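You operate a simulated robot arm through the tools that you are given. There is no shell and no other tool. Be economical: measure what you need, move in short steps, check, and stop when the job is done.

You are at the controls of a simulated robot arm. One attempt, no reset.

## Task
Wax the stud in the vice, then free it and lay it in the green cradle.
Fine: the wax stick goes back in its stand.

The check looks at the end state, three seconds after you hand in, the way a careful person would. Anything else that was tipped, shoved, dropped, spilled or broken makes it a failure.

## Robot
A 7-joint arm with a two-finger parallel gripper, fixed in place. Base frame: the origin is at the foot of the arm, x ahead of it, y to its left, z up; the work surface is at about z = 0.86. Units: m, rad, N and s.
With the tool pointing down near the work surface it reaches from about 0.3 to 0.7 m from the base axis. Its first joint turns from -1.152 to 1.152 rad. Payload 1.57 kg.
The TCP is the grasp point between the finger pads, 0.03 m short of the fingertips. In the tool frame z runs along the fingers and y along their closing line. The gripper opens to 0.11 m. The fingers are 0.024 m wide and 0.012 m thick; the gripper's body (0.048 by 0.112 m) begins 0.078 m behind the TCP.
Orientation is that of the tool frame in the base frame, as a unit quaternion [x, y, z, w]. With the fingers straight down and closing along the base's y, the tool's x points along the base's -x, its y along +y and its z along -z.

## Interface
- The arm moves only by the tool step_arm. Its argument "moves" is one flat list of numbers, 7 for each row, row after row: the finger opening in m, from 0 to 0.11, then the shift along the tool's x, y, z in units of 250 mm (1.0 is 250 mm), then the turn, a rotation vector about the tool's x, y, z in units of 60 degrees (1.0 is 60 degrees). In form: [hand, tx, ty, tz, ax, ay, az, hand, tx, ty, tz, ax, ay, az, ...]. A call has 1 to 10 rows; each row is the pose to reach, as a shift and turn from the pose commanded when the call began, along the tool's axes at that moment. A call with a number of a shift or a turn outside -1 to 1 is refused whole. A row lasts 0.2 s, in which the tool goes at most 0.05 m and 0.15 rad; a call with a longer step from one row to the next is refused whole, and so is a gripper value outside its range. Where a pose cannot be reached the arm comes as near as it can. A force on the tool above 70 N (or 10 N above the force at the start of the call, whichever is more), or a blocked arm, ends the call early, and 0.2 s more pass. Each finger travels about 0.108 m/s and halts on what it meets, pressing with about 42 N; the grip force reading is that of the motor and also rises with nothing between the fingers. The clock runs only during rows and for 0.2 s after the last one: add rows that repeat a pose to give the fingers time. It gives the time, the measured TCP pose, the force on the tool (base axes), the opening and the grip force at its end, in the units of the frame above (readings bear some noise), with the torque about the TCP (base axes, N m) and any sound that the robot's microphone picked up, and new pictures: "pictures" is both (left out), scene, wrist or none.
- Cameras (640 x 400 px; columns grow to the right, rows downward): "scene" is fixed at [0.1688, -0.3869, 1.3991]; the picture's right is [0.76, -0.65, 0.00], its down [-0.35, -0.42, -0.84] and it looks along [0.54, 0.64, -0.55] (base axes); focal length 321 px, centre (320, 200). "wrist" rides on the gripper at [0.07, 0.016, -0.141] in the tool frame; the picture's right is [-0.23, 0.97, 0.00], its down [-0.86, -0.20, -0.48] and it looks along [-0.47, -0.11, 0.88] (tool axes); focal length 222 px, centre (320, 200). There is no depth. A picture from a camera that has moved, and an enlarged one, comes with that camera's place and axes in the base frame and with its lens. The place of the scene camera against the robot may be out by one fixed shift of up to 0.012 m in any direction.
- inspect(camera, box): a new picture of the part [left, top, right, bottom] of that camera's present view, enlarged. No time passes.
- finish_job(): hands the job in; it is judged then, once.

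Work in short steps. Places have to be worked out from the pictures, the camera data and where the tool is seen: move nearer, look again, correct. Check each grasp and each placing, and mend what went wrong. You have 120 turns and 200 pictures in all, those below and enlarged ones among them. Open the gripper and draw the arm clear of the work before you hand the job in, unless the task says otherwise; then end with one line.

The tools are called after "Request:" by a JSON object that holds its "method" and its "body". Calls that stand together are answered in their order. step_arm: Moves the arm, as the interface text tells. Its arguments: {"type":"object","properties":{"moves":{"type":"array"},"pictures":{"type":"string","enum":["both","scene","wrist","none"]}},"required":["moves"]} The other tools are called the same way: inspect (camera, box) takes an enlarged picture of a part of a camera's view; finish_job () hands the job in.

At the start:

```text
clock: 0.0
ee_pos: [0.3717, 0.0469, 1.2386]
tcp_rot: [0.0, 1.0, -0.001, 0.0]
contact_force: [0.1, -0.2, -0.5]
torque: [-0.02, -0.04, 0.0]
width: 0.11
finger_force: 0.1
```

scene: 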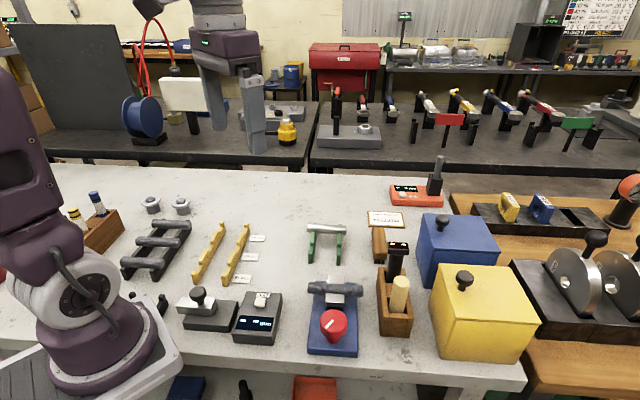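
wrist: 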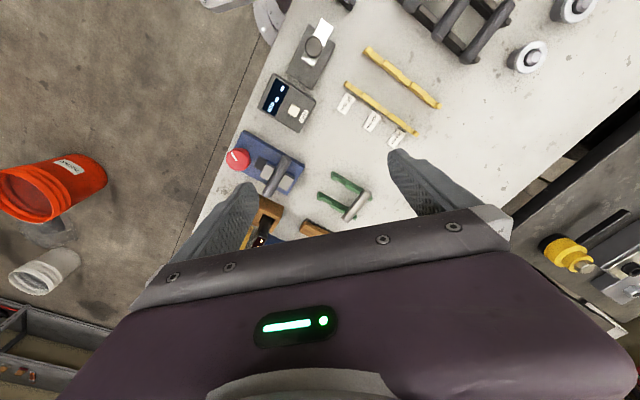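

I'll look closely at the vice, cradle and wax stand area first.

Request:
{"method": "inspect", "body": {"camera": "scene", "box": [280, 210, 440, 370]}}

Request:
{"method": "inspect", "body": {"camera": "scene", "box": [100, 190, 300, 350]}}

Request:
{"method": "inspect", "body": {"camera": "wrist", "box": [200, 100, 400, 250]}}

```text
2.50 times, centred on (360, 290) of scene
camera zoom: at [0.1688, -0.3869, 1.3991], right [0.76, -0.65, 0.0], down [-0.35, -0.42, -0.84], along [0.54, 0.64, -0.55], focal length 802 px, centre (220, -25)
```

zoom: 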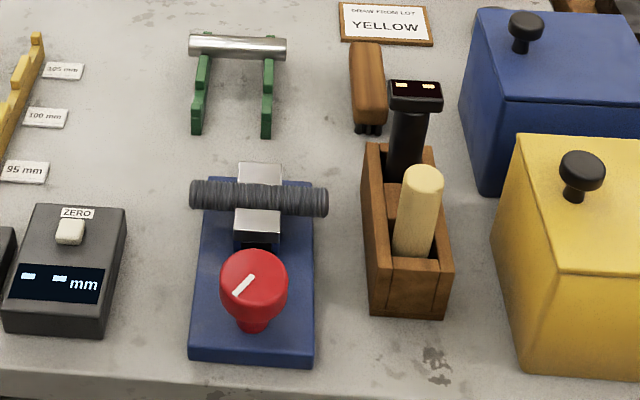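

```text
2.50 times, centred on (200, 270) of scene
camera zoom: at [0.1688, -0.3869, 1.3991], right [0.76, -0.65, 0.0], down [-0.35, -0.42, -0.84], along [0.54, 0.64, -0.55], focal length 802 px, centre (620, 25)
```

zoom: 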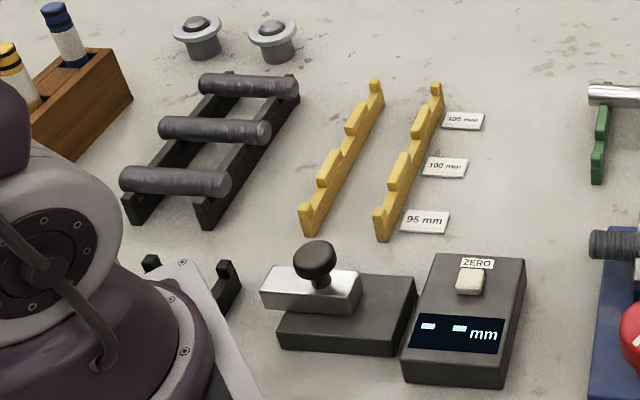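

```text
2.67 times, centred on (300, 175) of wrist
camera zoom: at [0.3007, 0.0624, 1.3785], right [0.23, 0.97, 0.0], down [0.86, -0.2, 0.48], along [0.47, -0.11, -0.88], focal length 592 px, centre (373, 267)
```

zoom: 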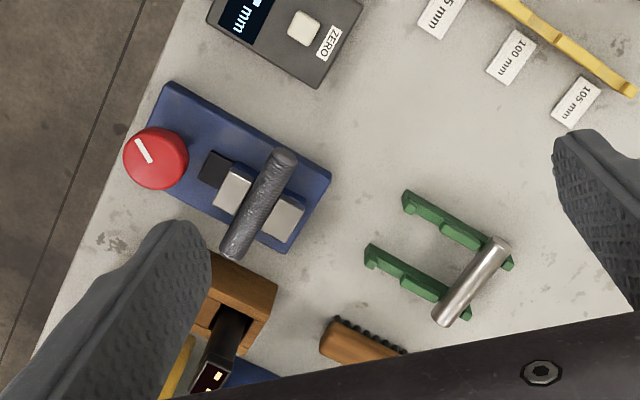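

Vice stud appears near (0.455,-0.09), lying along (0.76,-0.65). I lower the wrist camera to look at the vice and the stand from nearer.

Request:
{"method": "step_arm", "body": {"moves": [0.11, 0.03, -0.11, 0.13, 0, 0, 0, 0.11, 0.06, -0.22, 0.26, 0, 0, 0, 0.11, 0.09, -0.33, 0.39, 0, 0, 0, 0.11, 0.12, -0.45, 0.52, 0, 0, 0, 0.11, 0.12, -0.45, 0.52, 0, 0, 0]}}

```text
clock: 1.2
ee_pos: [0.3425, -0.0668, 1.1079]
tcp_rot: [0.001, 1.0, 0.0, -0.001]
contact_force: [0.6, -0.2, -0.4]
torque: [0.01, 0.01, -0.03]
width: 0.1101
finger_force: 0.0
camera wrist: at [0.2716, -0.0504, 1.2497], right [0.23, 0.97, 0.0], down [0.86, -0.2, 0.48], along [0.47, -0.11, -0.88], focal length 222 px, centre (320, 200)
```

scene: 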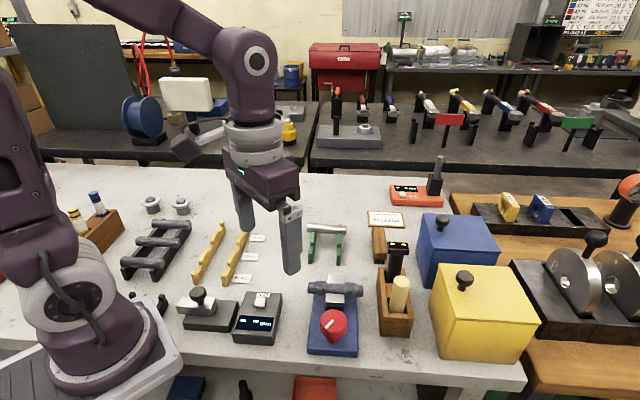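
wrist: 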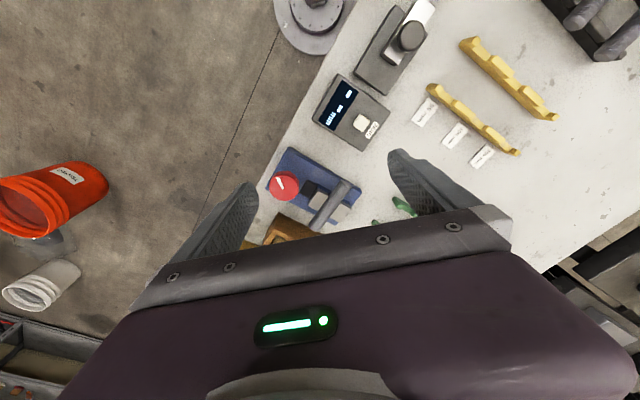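

The hand hides the vice area; I move 0.11 m forward so the vice lands in the clear part of the wrist view.

Request:
{"method": "step_arm", "body": {"moves": [0.11, -0.15, 0, 0, 0, 0, 0, 0.11, -0.3, 0, 0, 0, 0, 0, 0.11, -0.44, 0, 0, 0, 0, 0, 0.11, -0.44, 0, 0, 0, 0, 0], "pictures": "none"}}

Request:
{"method": "inspect", "body": {"camera": "wrist", "box": [200, 50, 440, 200]}}

```text
clock: 2.2
ee_pos: [0.4529, -0.0652, 1.1056]
tcp_rot: [-0.001, 1.0, 0.001, 0.0]
contact_force: [0.3, -0.1, -0.2]
torque: [0.0, 0.02, -0.02]
width: 0.1099
finger_force: 0.0
```

```text
2.67 times, centred on (320, 125) of wrist
camera zoom: at [0.3819, -0.0505, 1.2463], right [0.23, 0.97, 0.0], down [0.86, -0.2, 0.48], along [0.47, -0.11, -0.88], focal length 592 px, centre (320, 400)
```

zoom: 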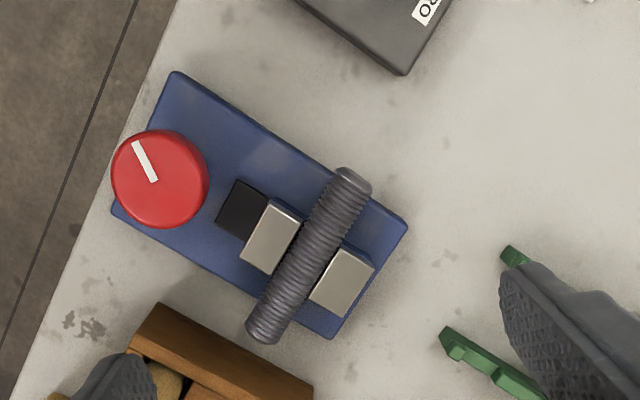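

The vice is turned 45° (stud along (0.71,-0.71), centre ≈ (0.466,-0.08)), knob has a vertical axis at ≈ (0.41,-0.14). Now I look at the wax stand, a little higher.

Request:
{"method": "step_arm", "body": {"moves": [0.11, -0.08, -0.1, -0.1, 0, 0, 0, 0.11, -0.18, -0.22, -0.16, 0, 0, 0, 0.11, -0.26, -0.36, -0.16, 0, 0, 0, 0.11, -0.26, -0.36, -0.16, 0, 0, 0], "pictures": "none"}}

Request:
{"method": "inspect", "body": {"camera": "wrist", "box": [180, 30, 420, 180]}}

Request:
{"method": "inspect", "body": {"camera": "scene", "box": [360, 230, 440, 340]}}

```text
clock: 3.2
ee_pos: [0.5161, -0.1544, 1.1465]
tcp_rot: [0.0, 1.0, -0.001, 0.0]
contact_force: [0.3, 0.4, 0.3]
torque: [-0.03, -0.01, -0.05]
width: 0.1101
finger_force: 0.1
```

```text
2.67 times, centred on (300, 105) of wrist
camera zoom: at [0.4461, -0.1398, 1.2872], right [0.23, 0.97, 0.0], down [0.86, -0.2, 0.48], along [0.47, -0.11, -0.88], focal length 592 px, centre (373, 453)
```

zoom: 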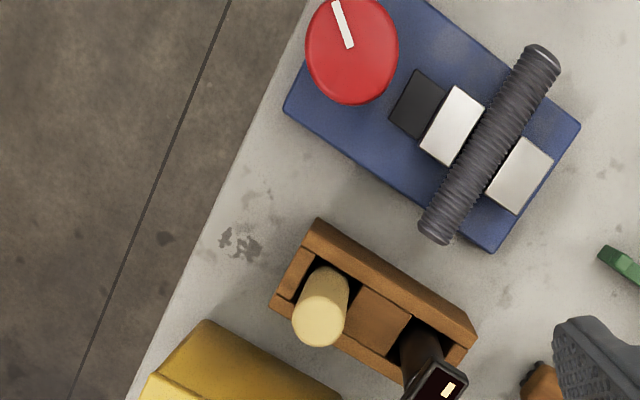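

```text
3.64 times, centred on (400, 285) of scene
camera zoom: at [0.1688, -0.3869, 1.3991], right [0.76, -0.65, 0.0], down [-0.35, -0.42, -0.84], along [0.54, 0.64, -0.55], focal length 1167 px, centre (29, -109)
```

zoom: 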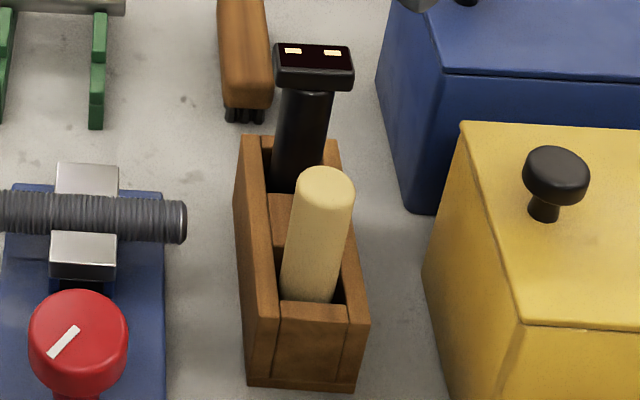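

Wax stick top is around (0.525,-0.185,0.99), stand also aligned at 45°, black device about 64 mm along it. I turn the tool 45° (closing along the stand) and hover above the stick for a refined look.

Request:
{"method": "step_arm", "body": {"moves": [0.1, -0.006, -0.02, 0.02, 0, 0, 0.125, 0.09, -0.012, -0.04, 0.05, 0, 0, 0.25, 0.08, -0.018, -0.06, 0.08, 0, 0, 0.375, 0.07, -0.024, -0.08, 0.1, 0, 0, 0.5, 0.06, -0.03, -0.1, 0.1, 0, 0, 0.625, 0.05, -0.036, -0.128, 0.1, 0, 0, 0.75, 0.05, -0.036, -0.128, 0.1, 0, 0, 0.75]}}

```text
clock: 4.8
ee_pos: [0.5257, -0.1877, 1.1231]
tcp_rot: [0.384, 0.923, 0.0, 0.0]
contact_force: [-0.1, 0.4, -1.2]
torque: [0.02, -0.03, 0.01]
width: 0.0502
finger_force: 0.1
camera wrist: at [0.4867, -0.1274, 1.2634], right [0.85, 0.53, 0.0], down [0.46, -0.75, 0.48], along [0.25, -0.41, -0.88], focal length 222 px, centre (320, 200)
```

scene: 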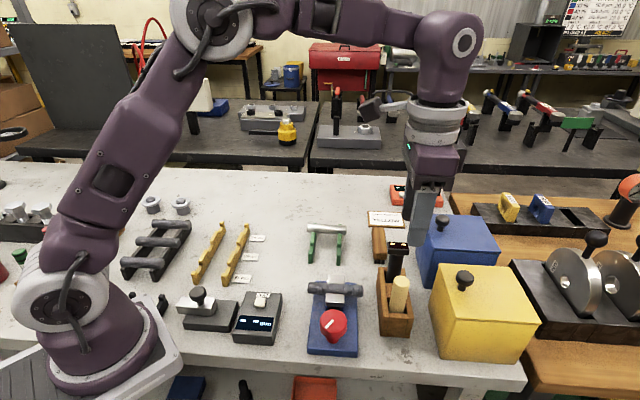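
wrist: 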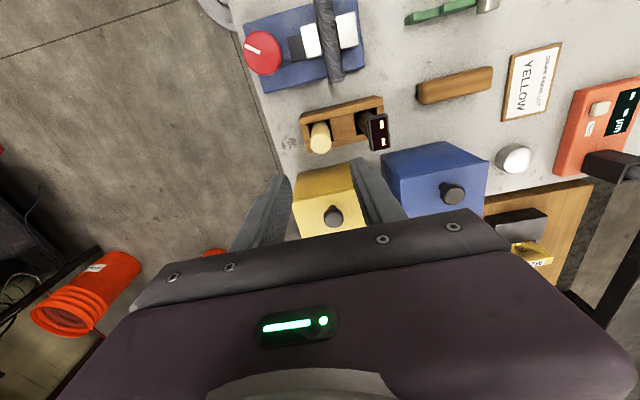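

The stick is seen again from a second place; I enlarge to triangulate it.

Request:
{"method": "inspect", "body": {"camera": "wrist", "box": [270, 70, 430, 170]}}

```text
4.00 times, centred on (350, 120) of wrist
camera zoom: at [0.4867, -0.1274, 1.2634], right [0.85, 0.53, 0.0], down [0.46, -0.75, 0.48], along [0.25, -0.41, -0.88], focal length 888 px, centre (200, 520)
```

zoom: 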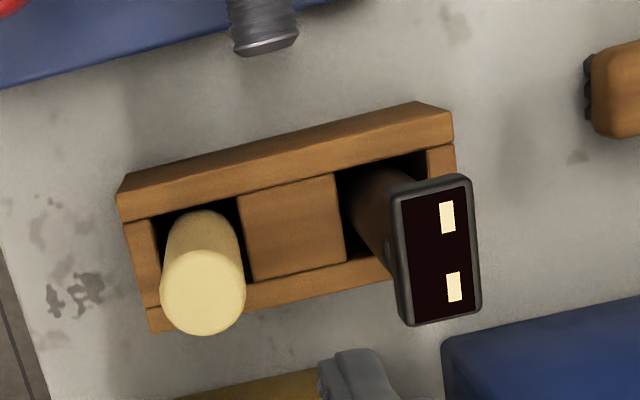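

Stick centre ≈ (0.524,-0.186), diameter ≈ 25 mm, top ≈ 0.99. I descend with the fingers astride it to z ≈ 0.965.

Request:
{"method": "step_arm", "body": {"moves": [0.05, 0.01, 0, 0.16, 0, 0, 0, 0.05, 0.01, 0, 0.32, 0, 0, 0, 0.05, 0.01, 0, 0.48, 0, 0, 0, 0.05, 0.01, 0, 0.63, 0, 0, 0, 0.05, 0.01, 0, 0.63, 0, 0, 0]}}

Request:
{"method": "inspect", "body": {"camera": "scene", "box": [350, 200, 450, 340]}}

```text
clock: 6.0
ee_pos: [0.5242, -0.1861, 0.9661]
tcp_rot: [0.383, 0.924, 0.0, 0.0]
contact_force: [-0.2, -0.2, 0.7]
torque: [0.02, -0.03, -0.01]
width: 0.05
finger_force: 0.2
camera wrist: at [0.4858, -0.127, 1.1073], right [0.85, 0.53, 0.0], down [0.46, -0.75, 0.48], along [0.25, -0.41, -0.88], focal length 222 px, centre (320, 200)
```

scene: 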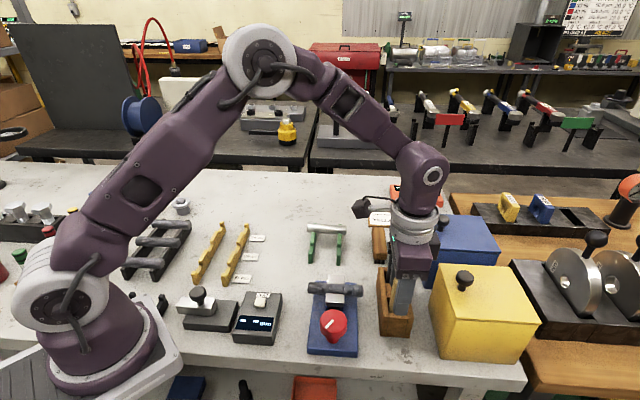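
wrist: 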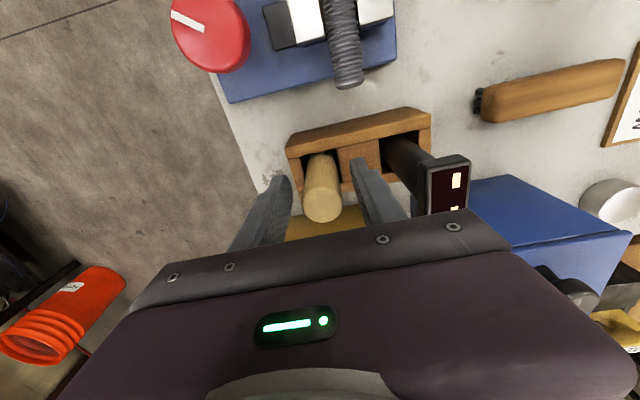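

```text
2.86 times, centred on (400, 270) of scene
camera zoom: at [0.1688, -0.3869, 1.3991], right [0.76, -0.65, 0.0], down [-0.35, -0.42, -0.84], along [0.54, 0.64, -0.55], focal length 917 px, centre (91, 0)
```

zoom: 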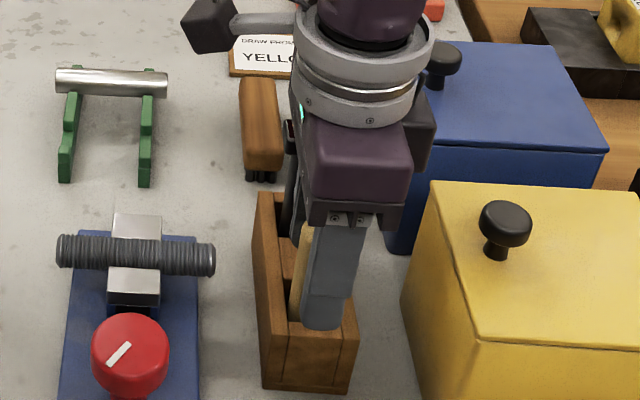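

The stick stands midway between the fingers, nothing touched. I close on it.

Request:
{"method": "step_arm", "body": {"moves": [0.03, 0, 0, 0, 0, 0, 0, 0.01, 0, 0, 0, 0, 0, 0, 0.01, 0, 0, 0, 0, 0, 0], "pictures": "wrist"}}

```text
clock: 6.8
ee_pos: [0.525, -0.1865, 0.9678]
tcp_rot: [0.383, 0.924, -0.001, 0.0]
contact_force: [0.2, 1.0, -0.5]
torque: [0.0, -0.02, -0.03]
width: 0.0258
finger_force: 36.9
camera wrist: at [0.4859, -0.1269, 1.1078], right [0.85, 0.53, 0.0], down [0.46, -0.75, 0.48], along [0.25, -0.41, -0.88], focal length 222 px, centre (320, 200)
```

wrist: 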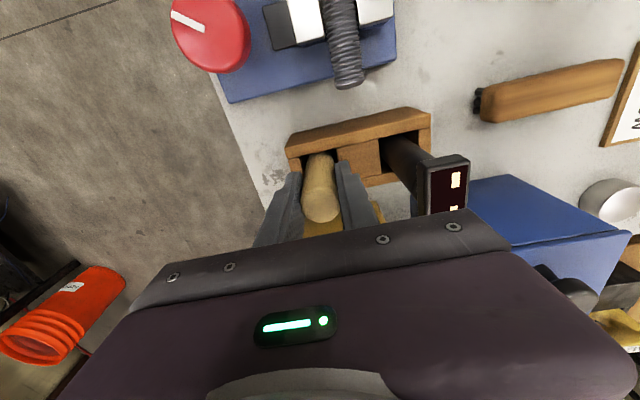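

Gripped at 25.8 mm. I lift it straight up 0.14 m.

Request:
{"method": "step_arm", "body": {"moves": [0.01, 0, 0, -0.1, 0, 0, 0, 0.01, 0, 0, -0.25, 0, 0, 0, 0.01, 0, 0, -0.4, 0, 0, 0, 0.01, 0, 0, -0.56, 0, 0, 0, 0.01, 0, 0, -0.56, 0, 0, 0]}}

Request:
{"method": "inspect", "body": {"camera": "scene", "box": [320, 150, 480, 300]}}

```text
clock: 8.0
ee_pos: [0.5247, -0.1856, 1.1073]
tcp_rot: [0.382, 0.924, 0.0, -0.001]
contact_force: [-0.3, 0.6, -0.2]
torque: [0.0, 0.0, 0.01]
width: 0.0261
finger_force: 37.4
camera wrist: at [0.4853, -0.1256, 1.2484], right [0.85, 0.53, 0.0], down [0.46, -0.75, 0.48], along [0.25, -0.41, -0.88], focal length 222 px, centre (320, 200)
```

scene: 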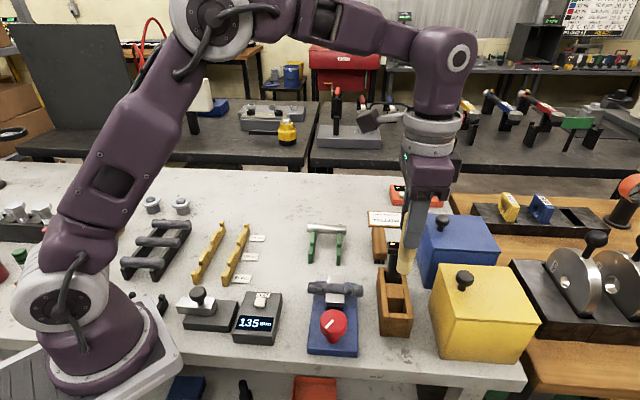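
wrist: 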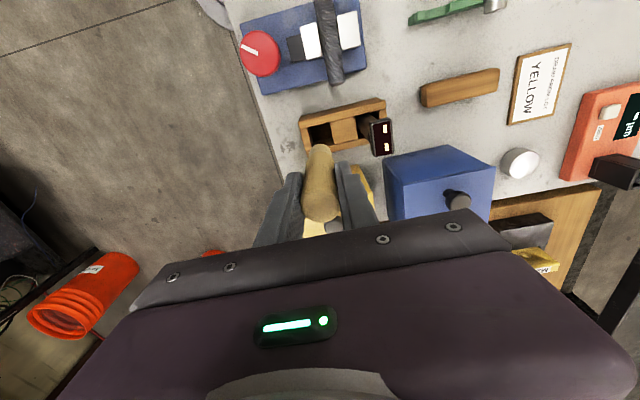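

```text
2.67 times, centred on (400, 225) of scene
camera zoom: at [0.1688, -0.3869, 1.3991], right [0.76, -0.65, 0.0], down [-0.35, -0.42, -0.84], along [0.54, 0.64, -0.55], focal length 856 px, centre (107, 133)
```

zoom: 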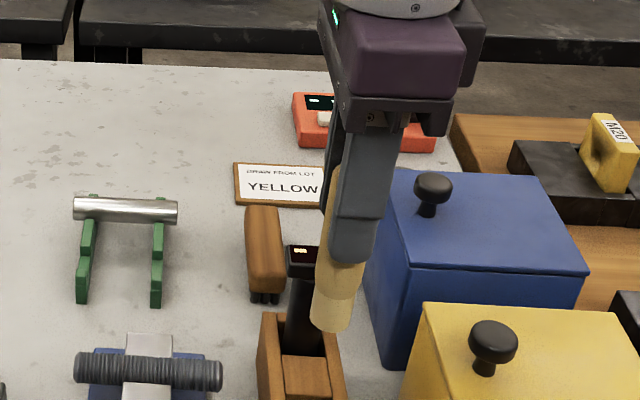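

The stick's lower end is about 92 mm below the TCP; two wrist views put the stud axis at z ≈ 0.91, ends (0.434,-0.045) and (0.507,-0.115). I move above the near end and stop about 15 mm above it.

Request:
{"method": "step_arm", "body": {"moves": [0.01, 0.142, 0.07, 0, 0, 0, 0, 0.01, 0.284, 0.146, 0, 0, 0, 0, 0.01, 0.284, 0.146, 0.15, 0, 0, 0, 0.01, 0.284, 0.146, 0.31, 0, 0, 0, 0.01, 0.284, 0.146, 0.31, 0, 0, 0]}}

Request:
{"method": "inspect", "body": {"camera": "scene", "box": [290, 220, 410, 330]}}

Request:
{"method": "inspect", "body": {"camera": "wrist", "box": [220, 100, 420, 225]}}

```text
clock: 9.2
ee_pos: [0.5007, -0.1113, 1.0276]
tcp_rot: [0.383, 0.924, 0.0, 0.001]
contact_force: [0.0, -0.9, -0.9]
torque: [0.0, -0.01, -0.01]
width: 0.0258
finger_force: 37.5
camera wrist: at [0.4609, -0.0495, 1.1686], right [0.85, 0.53, 0.0], down [0.46, -0.75, 0.48], along [0.25, -0.41, -0.88], focal length 222 px, centre (320, 200)
```

scene: 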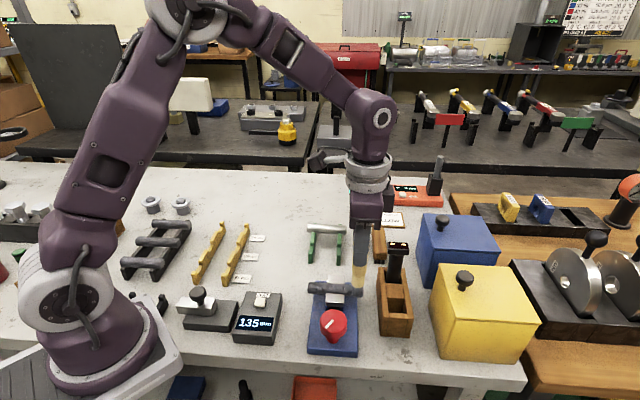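
wrist: 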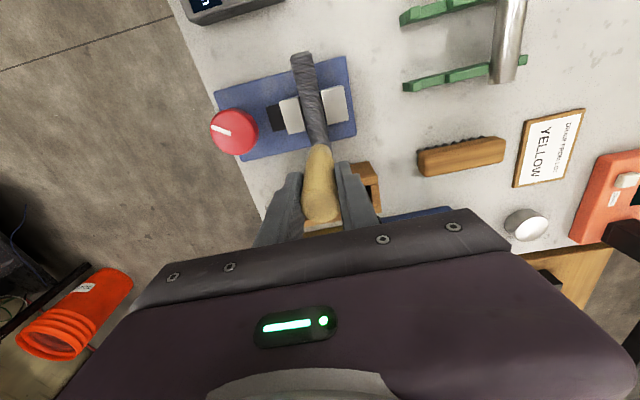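

```text
3.64 times, centred on (350, 275) of scene
camera zoom: at [0.1688, -0.3869, 1.3991], right [0.76, -0.65, 0.0], down [-0.35, -0.42, -0.84], along [0.54, 0.64, -0.55], focal length 1167 px, centre (211, -73)
```

zoom: 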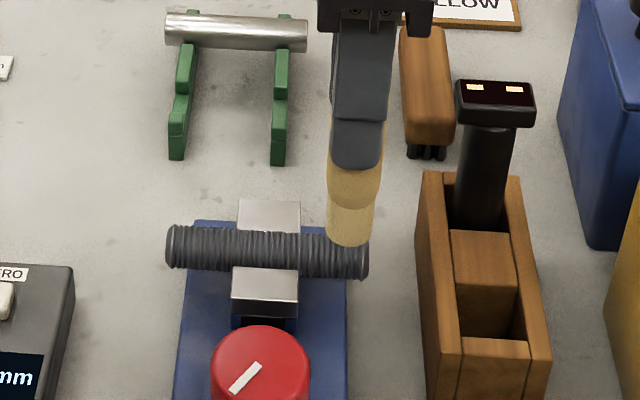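

```text
3.20 times, centred on (320, 162) of wrist
camera zoom: at [0.4609, -0.0495, 1.1686], right [0.85, 0.53, 0.0], down [0.46, -0.75, 0.48], along [0.25, -0.41, -0.88], focal length 711 px, centre (320, 320)
```

zoom: 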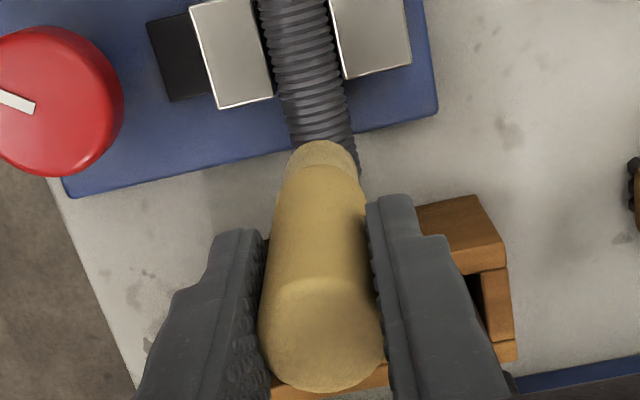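

The stick end is in line with the stud's end. I come down in small steps watching the force.

Request:
{"method": "step_arm", "body": {"moves": [0.01, 0, 0, 0.032, 0, 0, 0, 0.01, 0, 0, 0.048, 0, 0, 0, 0.01, 0, 0, 0.056, 0, 0, 0, 0.01, 0, 0, 0.056, 0, 0, 0], "pictures": "none"}}

Request:
{"method": "inspect", "body": {"camera": "scene", "box": [310, 250, 400, 310]}}

```text
clock: 10.2
ee_pos: [0.5005, -0.111, 1.0136]
tcp_rot: [0.382, 0.924, 0.0, 0.002]
contact_force: [6.9, -7.8, 16.0]
torque: [-0.61, -0.59, 0.01]
width: 0.026
finger_force: 37.0
```

```text
6.67 times, centred on (355, 280) of scene
camera zoom: at [0.1688, -0.387, 1.3991], right [0.76, -0.65, 0.0], down [-0.35, -0.42, -0.84], along [0.54, 0.64, -0.55], focal length 2140 px, centre (87, -333)
```

zoom: 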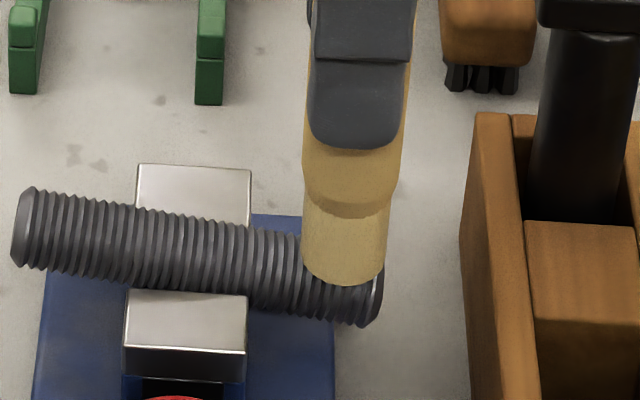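

Contact at 16 N, but the stud looks to have pitched in the jaws under my push. I ease off and look again.

Request:
{"method": "step_arm", "body": {"moves": [0.01, 0, 0, -0.04, 0, 0, 0, 0.01, 0, 0, -0.06, 0, 0, 0], "pictures": "none"}}

Request:
{"method": "inspect", "body": {"camera": "scene", "box": [310, 250, 400, 310]}}

```text
clock: 10.8
ee_pos: [0.4993, -0.1088, 1.029]
tcp_rot: [0.383, 0.924, 0.0, -0.001]
contact_force: [-1.0, 0.2, -1.8]
torque: [0.0, 0.02, 0.01]
width: 0.0261
finger_force: 37.0
```

```text
6.67 times, centred on (355, 280) of scene
camera zoom: at [0.1688, -0.3869, 1.3991], right [0.76, -0.65, 0.0], down [-0.35, -0.42, -0.84], along [0.54, 0.64, -0.55], focal length 2140 px, centre (87, -333)
```

zoom: 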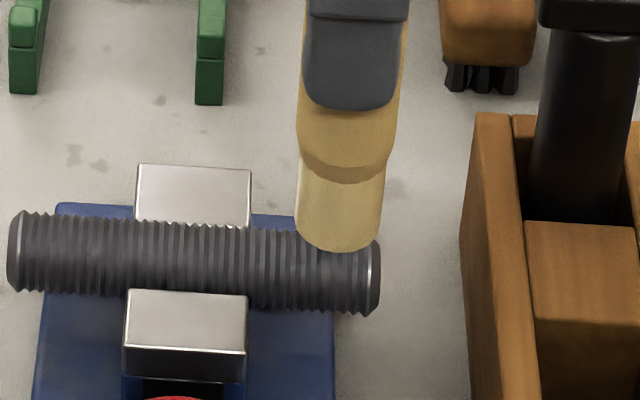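

The stud sprang back level, so only a light touch is wanted. I set the stick ~1 mm lighter and stroke along the stud to the far end.

Request:
{"method": "step_arm", "body": {"moves": [0.01, 0, 0, 0.04, 0, 0, 0, 0.01, 0, 0, 0.055, 0, 0, 0, 0.01, 0.045, 0, 0.055, 0, 0, 0, 0.01, 0.09, 0, 0.055, 0, 0, 0, 0.01, 0.135, 0, 0.055, 0, 0, 0, 0.01, 0.18, 0, 0.055, 0, 0, 0], "pictures": "none"}}

Request:
{"method": "inspect", "body": {"camera": "scene", "box": [310, 250, 400, 310]}}

```text
clock: 12.2
ee_pos: [0.4671, -0.0794, 1.0157]
tcp_rot: [0.383, 0.924, -0.001, 0.0]
contact_force: [5.3, -4.6, 23.1]
torque: [-0.42, -0.44, -0.02]
width: 0.0258
finger_force: 37.0
```

```text
6.67 times, centred on (355, 280) of scene
camera zoom: at [0.1686, -0.387, 1.3991], right [0.76, -0.65, 0.0], down [-0.35, -0.42, -0.84], along [0.54, 0.64, -0.55], focal length 2140 px, centre (87, -333)
```

zoom: 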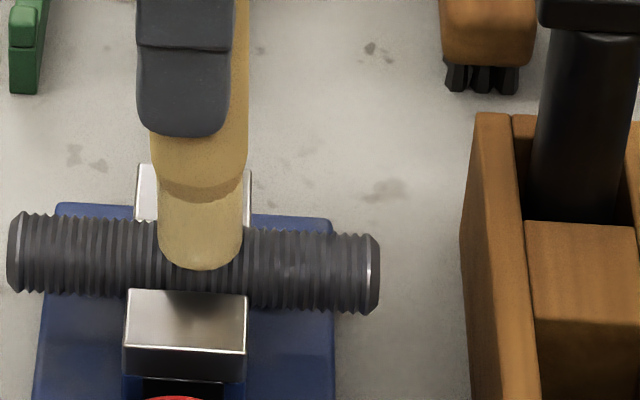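

Contact is steady (23 N on the stiff part over the jaws). I ease by 0.7 mm and continue to the far end and back.

Request:
{"method": "step_arm", "body": {"moves": [0.01, 0.03, 0, -0.003, 0, 0, 0, 0.01, 0.06, 0, -0.003, 0, 0, 0, 0.01, 0.1, 0, -0.002, 0, 0, 0, 0.01, 0.14, 0, 0, 0, 0, 0, 0.01, 0.17, 0, 0.002, 0, 0, 0, 0.01, 0.14, 0, 0, 0, 0, 0, 0.01, 0.1, 0, -0.002, 0, 0, 0, 0.01, 0.06, 0, -0.003, 0, 0, 0], "pictures": "none"}}

Request:
{"method": "inspect", "body": {"camera": "scene", "box": [310, 250, 400, 310]}}

Request:
{"method": "inspect", "body": {"camera": "wrist", "box": [220, 100, 420, 225]}}

```text
clock: 14.0
ee_pos: [0.457, -0.0679, 1.0156]
tcp_rot: [0.383, 0.924, 0.0, -0.001]
contact_force: [-2.3, 3.4, 7.1]
torque: [0.29, 0.23, 0.02]
width: 0.026
finger_force: 37.0
```

```text
6.67 times, centred on (355, 280) of scene
camera zoom: at [0.1687, -0.3868, 1.3992], right [0.76, -0.65, 0.0], down [-0.35, -0.42, -0.84], along [0.54, 0.64, -0.55], focal length 2140 px, centre (87, -333)
```

zoom: 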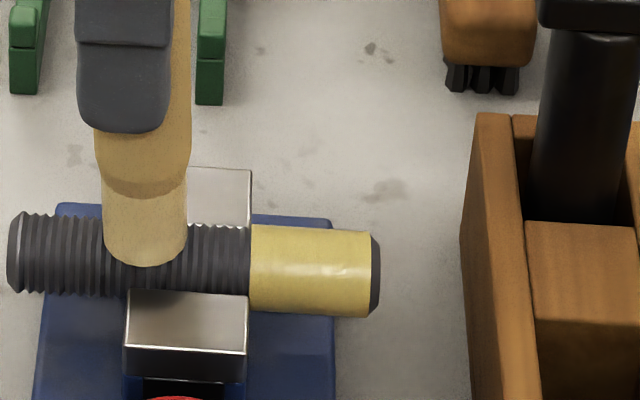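

```text
3.20 times, centred on (320, 162) of wrist
camera zoom: at [0.418, -0.0075, 1.1561], right [0.85, 0.53, 0.0], down [0.46, -0.75, 0.48], along [0.25, -0.41, -0.88], focal length 711 px, centre (320, 320)
```

zoom: 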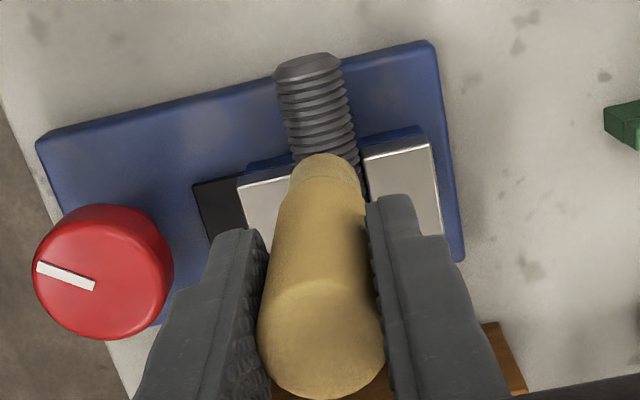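

The near end turned yellow (waxed). The far end needs more rubbing; I stroke it back and forth.

Request:
{"method": "step_arm", "body": {"moves": [0.01, 0.03, 0, 0.004, 0, 0, 0, 0.01, 0.07, 0, 0.006, 0, 0, 0, 0.01, 0.11, 0, 0.008, 0, 0, 0, 0.01, 0.07, 0, 0.007, 0, 0, 0, 0.01, 0.03, 0, 0.005, 0, 0, 0, 0.01, 0.07, 0, 0.007, 0, 0, 0, 0.01, 0.11, 0, 0.009, 0, 0, 0, 0.01, 0.07, 0, 0.007, 0, 0, 0, 0.01, 0.03, 0, 0.005, 0, 0, 0], "pictures": "none"}}

Request:
{"method": "inspect", "body": {"camera": "scene", "box": [310, 250, 400, 310]}}

```text
clock: 16.0
ee_pos: [0.4515, -0.0621, 1.0158]
tcp_rot: [0.382, 0.924, 0.0, 0.0]
contact_force: [-1.9, 2.1, 7.5]
torque: [0.2, 0.21, -0.04]
width: 0.0261
finger_force: 37.4
```

```text
6.67 times, centred on (355, 280) of scene
camera zoom: at [0.1687, -0.3868, 1.3991], right [0.76, -0.65, 0.0], down [-0.35, -0.42, -0.84], along [0.54, 0.64, -0.55], focal length 2140 px, centre (87, -333)
```

zoom: 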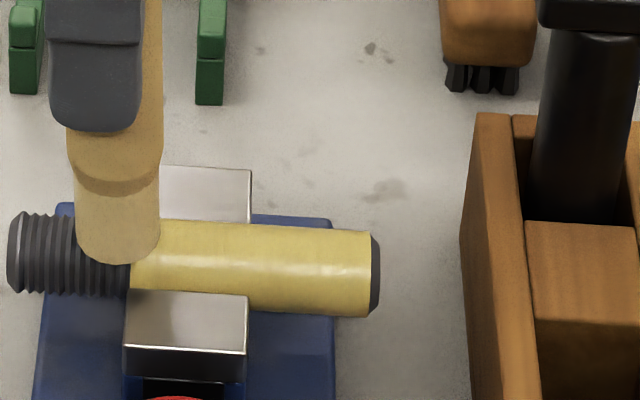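

Middle is done now too; only the last third remains. More strokes there.

Request:
{"method": "step_arm", "body": {"moves": [0.01, 0.03, 0, 0.003, 0, 0, 0, 0.01, 0.065, 0, 0.005, 0, 0, 0, 0.01, 0.1, 0, 0.007, 0, 0, 0, 0.01, 0.065, 0, 0.006, 0, 0, 0, 0.01, 0.03, 0, 0.004, 0, 0, 0, 0.01, 0.065, 0, 0.006, 0, 0, 0, 0.01, 0.1, 0, 0.008, 0, 0, 0, 0.01, 0.065, 0, 0.006, 0, 0, 0, 0.01, 0.03, 0, 0.004, 0, 0, 0, 0.01, -0.02, 0, -0.002, 0, 0, 0], "pictures": "none"}}

Request:
{"method": "inspect", "body": {"camera": "scene", "box": [310, 250, 400, 310]}}

```text
clock: 18.2
ee_pos: [0.4533, -0.0639, 1.0156]
tcp_rot: [0.383, 0.924, 0.0, 0.0]
contact_force: [0.1, -0.5, -1.6]
torque: [0.0, 0.06, 0.0]
width: 0.0262
finger_force: 36.7
```

```text
6.67 times, centred on (355, 280) of scene
camera zoom: at [0.1688, -0.3869, 1.3991], right [0.76, -0.65, 0.0], down [-0.35, -0.42, -0.84], along [0.54, 0.64, -0.55], focal length 2140 px, centre (87, -333)
```

zoom: 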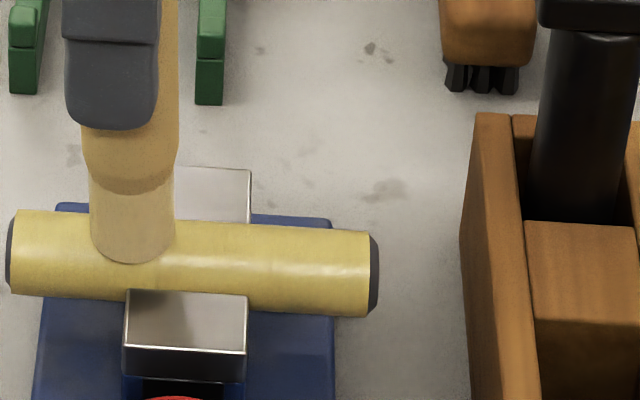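

All of the stud is waxed. I lift off and carry the stick back to above its slot.

Request:
{"method": "step_arm", "body": {"moves": [0.01, 0, 0, -0.12, 0, 0, 0, 0.01, 0, 0, -0.26, 0, 0, 0, 0.01, 0, 0, -0.4, 0, 0, 0, 0.01, 0, 0, -0.4, 0, 0, 0], "pictures": "none"}}

Request:
{"method": "inspect", "body": {"camera": "scene", "box": [270, 180, 400, 320]}}

```text
clock: 19.2
ee_pos: [0.4565, -0.0644, 1.1155]
tcp_rot: [0.383, 0.924, 0.0, 0.001]
contact_force: [-0.1, -0.3, -0.2]
torque: [0.0, 0.01, -0.02]
width: 0.0261
finger_force: 36.5
```

```text
2.86 times, centred on (335, 250) of scene
camera zoom: at [0.1688, -0.3869, 1.3991], right [0.76, -0.65, 0.0], down [-0.35, -0.42, -0.84], along [0.54, 0.64, -0.55], focal length 917 px, centre (277, 57)
```

zoom: 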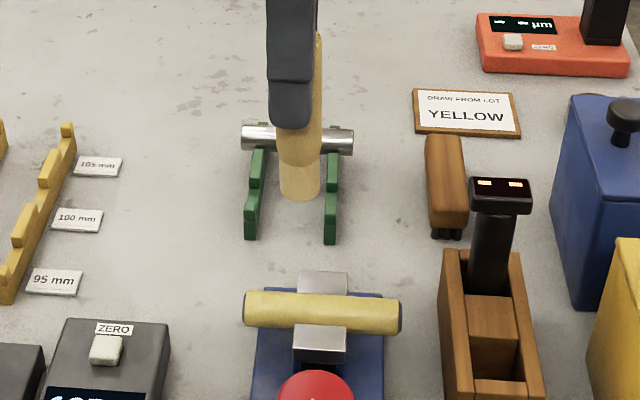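

Stick still straight in the grip. Moving to above the slot (0.525,-0.1865).

Request:
{"method": "step_arm", "body": {"moves": [0.01, -0.18, -0.05, 0, 0, 0, 0, 0.01, -0.36, -0.1, 0, 0, 0, 0, 0.01, -0.539, -0.151, 0, 0, 0, 0, 0.01, -0.539, -0.151, 0, 0, 0, 0, 0.01, -0.539, -0.151, 0, 0, 0, 0], "pictures": "none"}}

Request:
{"method": "inspect", "body": {"camera": "wrist", "box": [240, 70, 440, 225]}}

```text
clock: 20.4
ee_pos: [0.5244, -0.1892, 1.1151]
tcp_rot: [0.383, 0.924, 0.001, 0.0]
contact_force: [0.9, -0.4, 0.0]
torque: [0.02, 0.0, 0.03]
width: 0.0258
finger_force: 37.1
```

```text
2.58 times, centred on (340, 148) of wrist
camera zoom: at [0.4858, -0.1289, 1.2559], right [0.85, 0.53, 0.0], down [0.46, -0.75, 0.48], along [0.25, -0.41, -0.88], focal length 573 px, centre (268, 336)
```

zoom: 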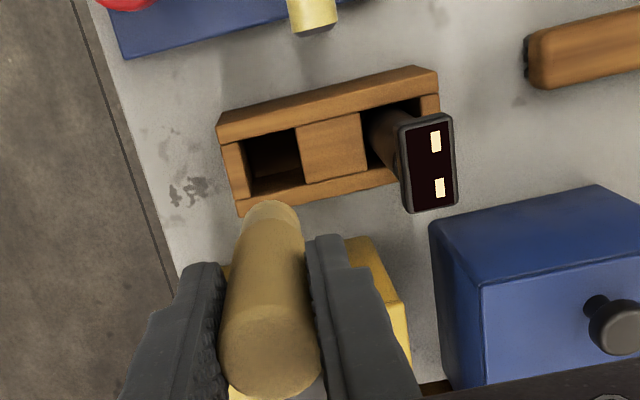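

The slot lies just under the stick. I lower it partly into the slot, watching force.

Request:
{"method": "step_arm", "body": {"moves": [0.01, 0.004, 0.006, 0.15, 0, 0, 0, 0.01, 0.004, 0.006, 0.3, 0, 0, 0, 0.01, 0.004, 0.006, 0.4, 0, 0, 0, 0.01, 0.004, 0.006, 0.48, 0, 0, 0, 0.01, 0.004, 0.006, 0.48, 0, 0, 0], "pictures": "wrist"}}

Request:
{"method": "inspect", "body": {"camera": "scene", "box": [350, 230, 450, 340]}}

```text
clock: 21.6
ee_pos: [0.5258, -0.1866, 0.9933]
tcp_rot: [0.382, 0.924, 0.0, 0.0]
contact_force: [0.5, 0.5, 0.9]
torque: [0.02, -0.03, 0.01]
width: 0.026
finger_force: 36.7
camera wrist: at [0.486, -0.1258, 1.1351], right [0.85, 0.53, 0.0], down [0.46, -0.75, 0.48], along [0.25, -0.41, -0.88], focal length 222 px, centre (320, 200)
```

wrist: 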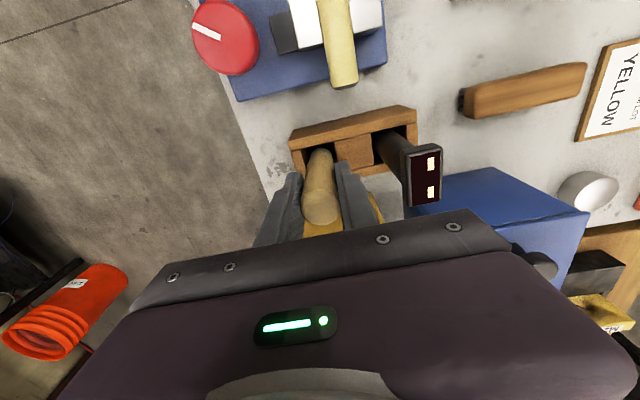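

```text
3.64 times, centred on (400, 285) of scene
camera zoom: at [0.1688, -0.3869, 1.3991], right [0.76, -0.65, 0.0], down [-0.35, -0.42, -0.84], along [0.54, 0.64, -0.55], focal length 1167 px, centre (29, -109)
```

zoom: 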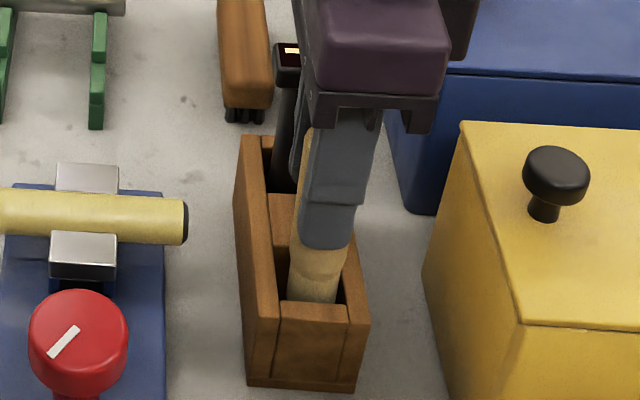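

No contact force and the stick is in the slot; I lower the rest to z ≈ 0.969.

Request:
{"method": "step_arm", "body": {"moves": [0.01, 0, 0, 0.05, 0, 0, 0, 0.01, 0, 0, 0.08, 0, 0, 0, 0.01, 0, 0, 0.096, 0, 0, 0, 0.01, 0, 0, 0.096, 0, 0, 0], "pictures": "none"}}

```text
clock: 22.6
ee_pos: [0.525, -0.1849, 0.9716]
tcp_rot: [0.383, 0.924, 0.0, 0.0]
contact_force: [0.7, -0.3, -0.4]
torque: [-0.02, 0.0, -0.01]
width: 0.026
finger_force: 37.0
```

Request:
{"method": "step_arm", "body": {"moves": [0.01, 0, 0, 0.01, 0, 0, 0, 0.01, 0, 0, 0.016, 0, 0, 0, 0.01, 0, 0, 0.016, 0, 0, 0], "pictures": "none"}}

```text
clock: 23.4
ee_pos: [0.5248, -0.1858, 0.9686]
tcp_rot: [0.383, 0.924, -0.001, 0.0]
contact_force: [0.5, 0.6, -1.0]
torque: [0.02, -0.04, 0.01]
width: 0.0255
finger_force: 37.1
```

Still no touch at 0.9686; I go 1.5 mm further and open to 0.05.

Request:
{"method": "step_arm", "body": {"moves": [0.01, 0, 0, 0.006, 0, 0, 0, 0.01, 0, 0, 0.006, 0, 0, 0, 0.03, 0, 0, 0.006, 0, 0, 0, 0.05, 0, 0, 0.006, 0, 0, 0, 0.05, 0, 0, 0.006, 0, 0, 0], "pictures": "wrist"}}

```text
clock: 24.6
ee_pos: [0.5249, -0.1866, 0.9656]
tcp_rot: [0.382, 0.924, 0.0, 0.0]
contact_force: [0.5, -0.1, 0.5]
torque: [0.01, -0.03, 0.04]
width: 0.0502
finger_force: 0.2
camera wrist: at [0.4855, -0.1261, 1.1064], right [0.85, 0.53, 0.0], down [0.46, -0.75, 0.48], along [0.25, -0.41, -0.88], focal length 222 px, centre (320, 200)
```

wrist: 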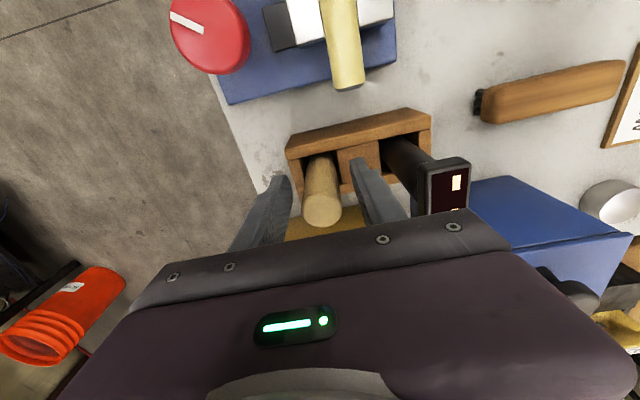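

Stick stands free in its slot. I rise and travel to above the green cradle to look at it.

Request:
{"method": "step_arm", "body": {"moves": [0.05, 0, 0, -0.2, 0, 0, 0, 0.05, 0, 0, -0.4, 0, 0, 0, 0.05, 0, 0, -0.6, 0, 0, 0, 0.05, 0.1, 0.15, -0.6, 0, 0, 0, 0.05, 0.2, 0.31, -0.6, 0, 0, 0, 0.05, 0.3, 0.47, -0.6, 0, 0, 0, 0.05, 0.4, 0.64, -0.6, 0, 0, 0, 0.05, 0.513, 0.8, -0.6, 0, 0, 0, 0.05, 0.513, 0.8, -0.6, 0, 0, 0], "pictures": "scene"}}

Request:
{"method": "inspect", "body": {"camera": "wrist", "box": [220, 30, 420, 180]}}

Request:
{"method": "inspect", "body": {"camera": "scene", "box": [290, 210, 430, 340]}}

```text
clock: 26.6
ee_pos: [0.5761, 0.0458, 1.1158]
tcp_rot: [0.383, 0.924, 0.0, 0.0]
contact_force: [0.0, -0.2, 0.3]
torque: [-0.02, -0.02, 0.01]
width: 0.0498
finger_force: 0.0
```

scene: 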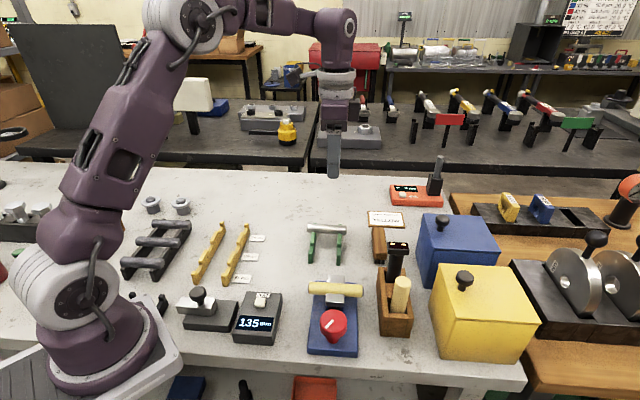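

```text
2.67 times, centred on (320, 105) of wrist
camera zoom: at [0.5365, 0.1054, 1.2576], right [0.85, 0.53, 0.0], down [0.46, -0.75, 0.48], along [0.25, -0.41, -0.88], focal length 592 px, centre (320, 453)
```

zoom: 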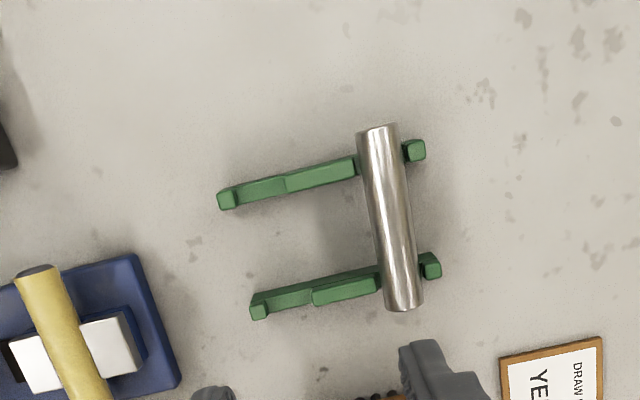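

```text
3.08 times, centred on (360, 275) of scene
camera zoom: at [0.1689, -0.3869, 1.3991], right [0.76, -0.65, 0.0], down [-0.35, -0.42, -0.84], along [0.54, 0.64, -0.55], focal length 988 px, centre (197, -31)
```

zoom: 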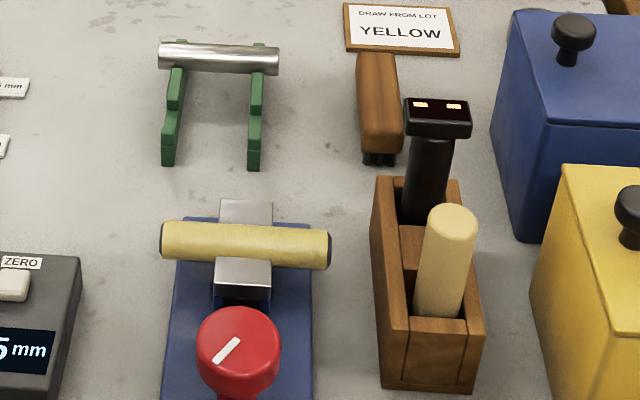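

The cradle has one occupied seat (silver pin) and a free one. I enlarge the rails to see their profile.

Request:
{"method": "inspect", "body": {"camera": "wrist", "box": [270, 70, 370, 160]}}

Request:
{"method": "inspect", "body": {"camera": "scene", "box": [300, 215, 360, 270]}}

Request:
{"method": "inspect", "body": {"camera": "scene", "box": [180, 215, 280, 290]}}

```text
4.44 times, centred on (320, 115) of wrist
camera zoom: at [0.5365, 0.1054, 1.2576], right [0.85, 0.53, 0.0], down [0.46, -0.75, 0.48], along [0.25, -0.41, -0.88], focal length 987 px, centre (320, 578)
```

zoom: 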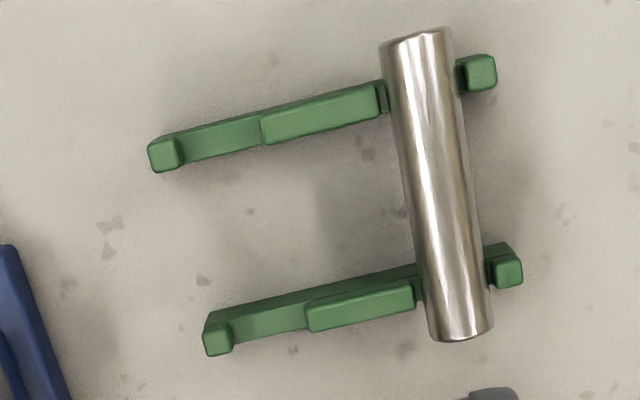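

```text
7.27 times, centred on (330, 242) of scene
camera zoom: at [0.1689, -0.3869, 1.3991], right [0.76, -0.65, 0.0], down [-0.35, -0.42, -0.84], along [0.54, 0.64, -0.55], focal length 2334 px, centre (247, -109)
```

zoom: 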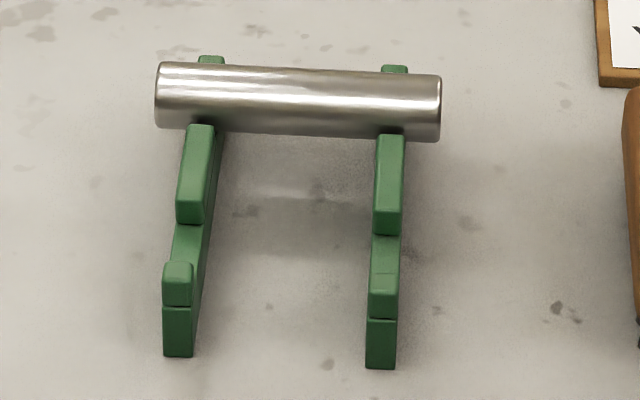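

```text
5.33 times, centred on (230, 252) of scene
camera zoom: at [0.1689, -0.3869, 1.3991], right [0.76, -0.65, 0.0], down [-0.35, -0.42, -0.84], along [0.54, 0.64, -0.55], focal length 1712 px, centre (800, -80)
```

zoom: 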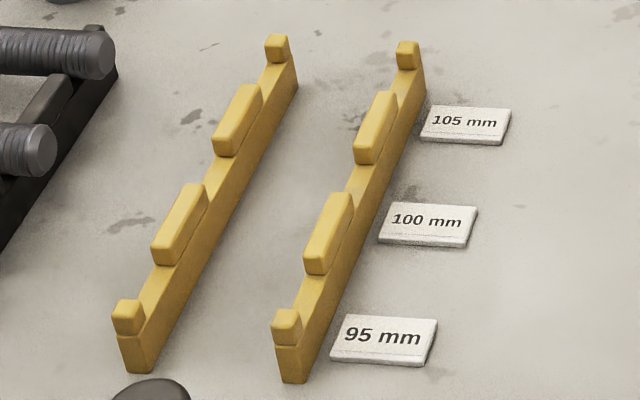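

The free seat is centred near (0.546,0.039), rails 65 mm apart; the stud can be gripped end to end (101 mm) to lay it there. Now I go towards the knob at ≈ (0.409,-0.142), top ≈ 0.92, staying high.

Request:
{"method": "step_arm", "body": {"moves": [0.06, -0.01, -0.18, 0, 0, 0, 0, 0.07, -0.02, -0.36, 0, 0, 0, 0, 0.07, -0.03, -0.54, 0, 0, 0, 0, 0.07, -0.04, -0.72, 0, 0, 0, 0, 0.07, -0.05, -0.86, 0, 0, 0, 0, 0.07, -0.06, -1.0, 0, 0, 0, 0, 0.07, -0.06, -1.0, 0.2, 0, 0, 0, 0.07, -0.06, -1.0, 0.2, 0, 0, 0], "pictures": "none"}}

Request:
{"method": "inspect", "body": {"camera": "wrist", "box": [220, 80, 420, 230]}}

Request:
{"method": "inspect", "body": {"camera": "scene", "box": [290, 210, 410, 360]}}

```text
clock: 28.4
ee_pos: [0.4071, -0.1395, 1.0666]
tcp_rot: [0.383, 0.924, 0.0, 0.0]
contact_force: [-0.1, -0.7, -0.3]
torque: [0.0, -0.02, 0.02]
width: 0.0701
finger_force: 0.0
```

```text
2.67 times, centred on (320, 155) of wrist
camera zoom: at [0.3678, -0.0805, 1.2069], right [0.85, 0.53, 0.0], down [0.46, -0.75, 0.48], along [0.25, -0.41, -0.88], focal length 592 px, centre (320, 320)
```

zoom: 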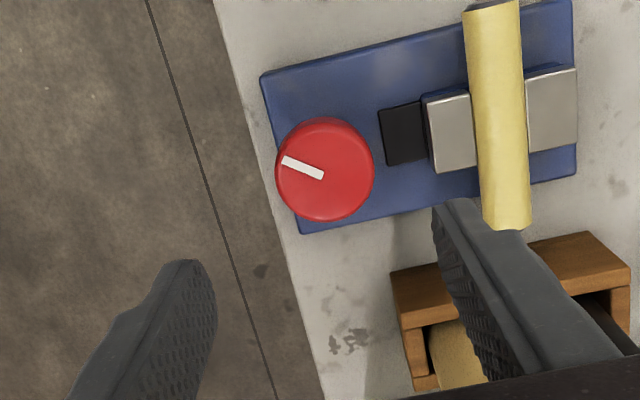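

```text
2.67 times, centred on (350, 285) of scene
camera zoom: at [0.1688, -0.3869, 1.3991], right [0.76, -0.65, 0.0], down [-0.35, -0.42, -0.84], along [0.54, 0.64, -0.55], focal length 856 px, centre (240, -27)
```

zoom: 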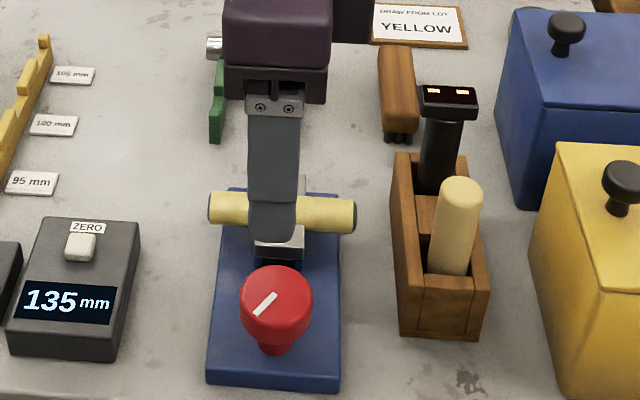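

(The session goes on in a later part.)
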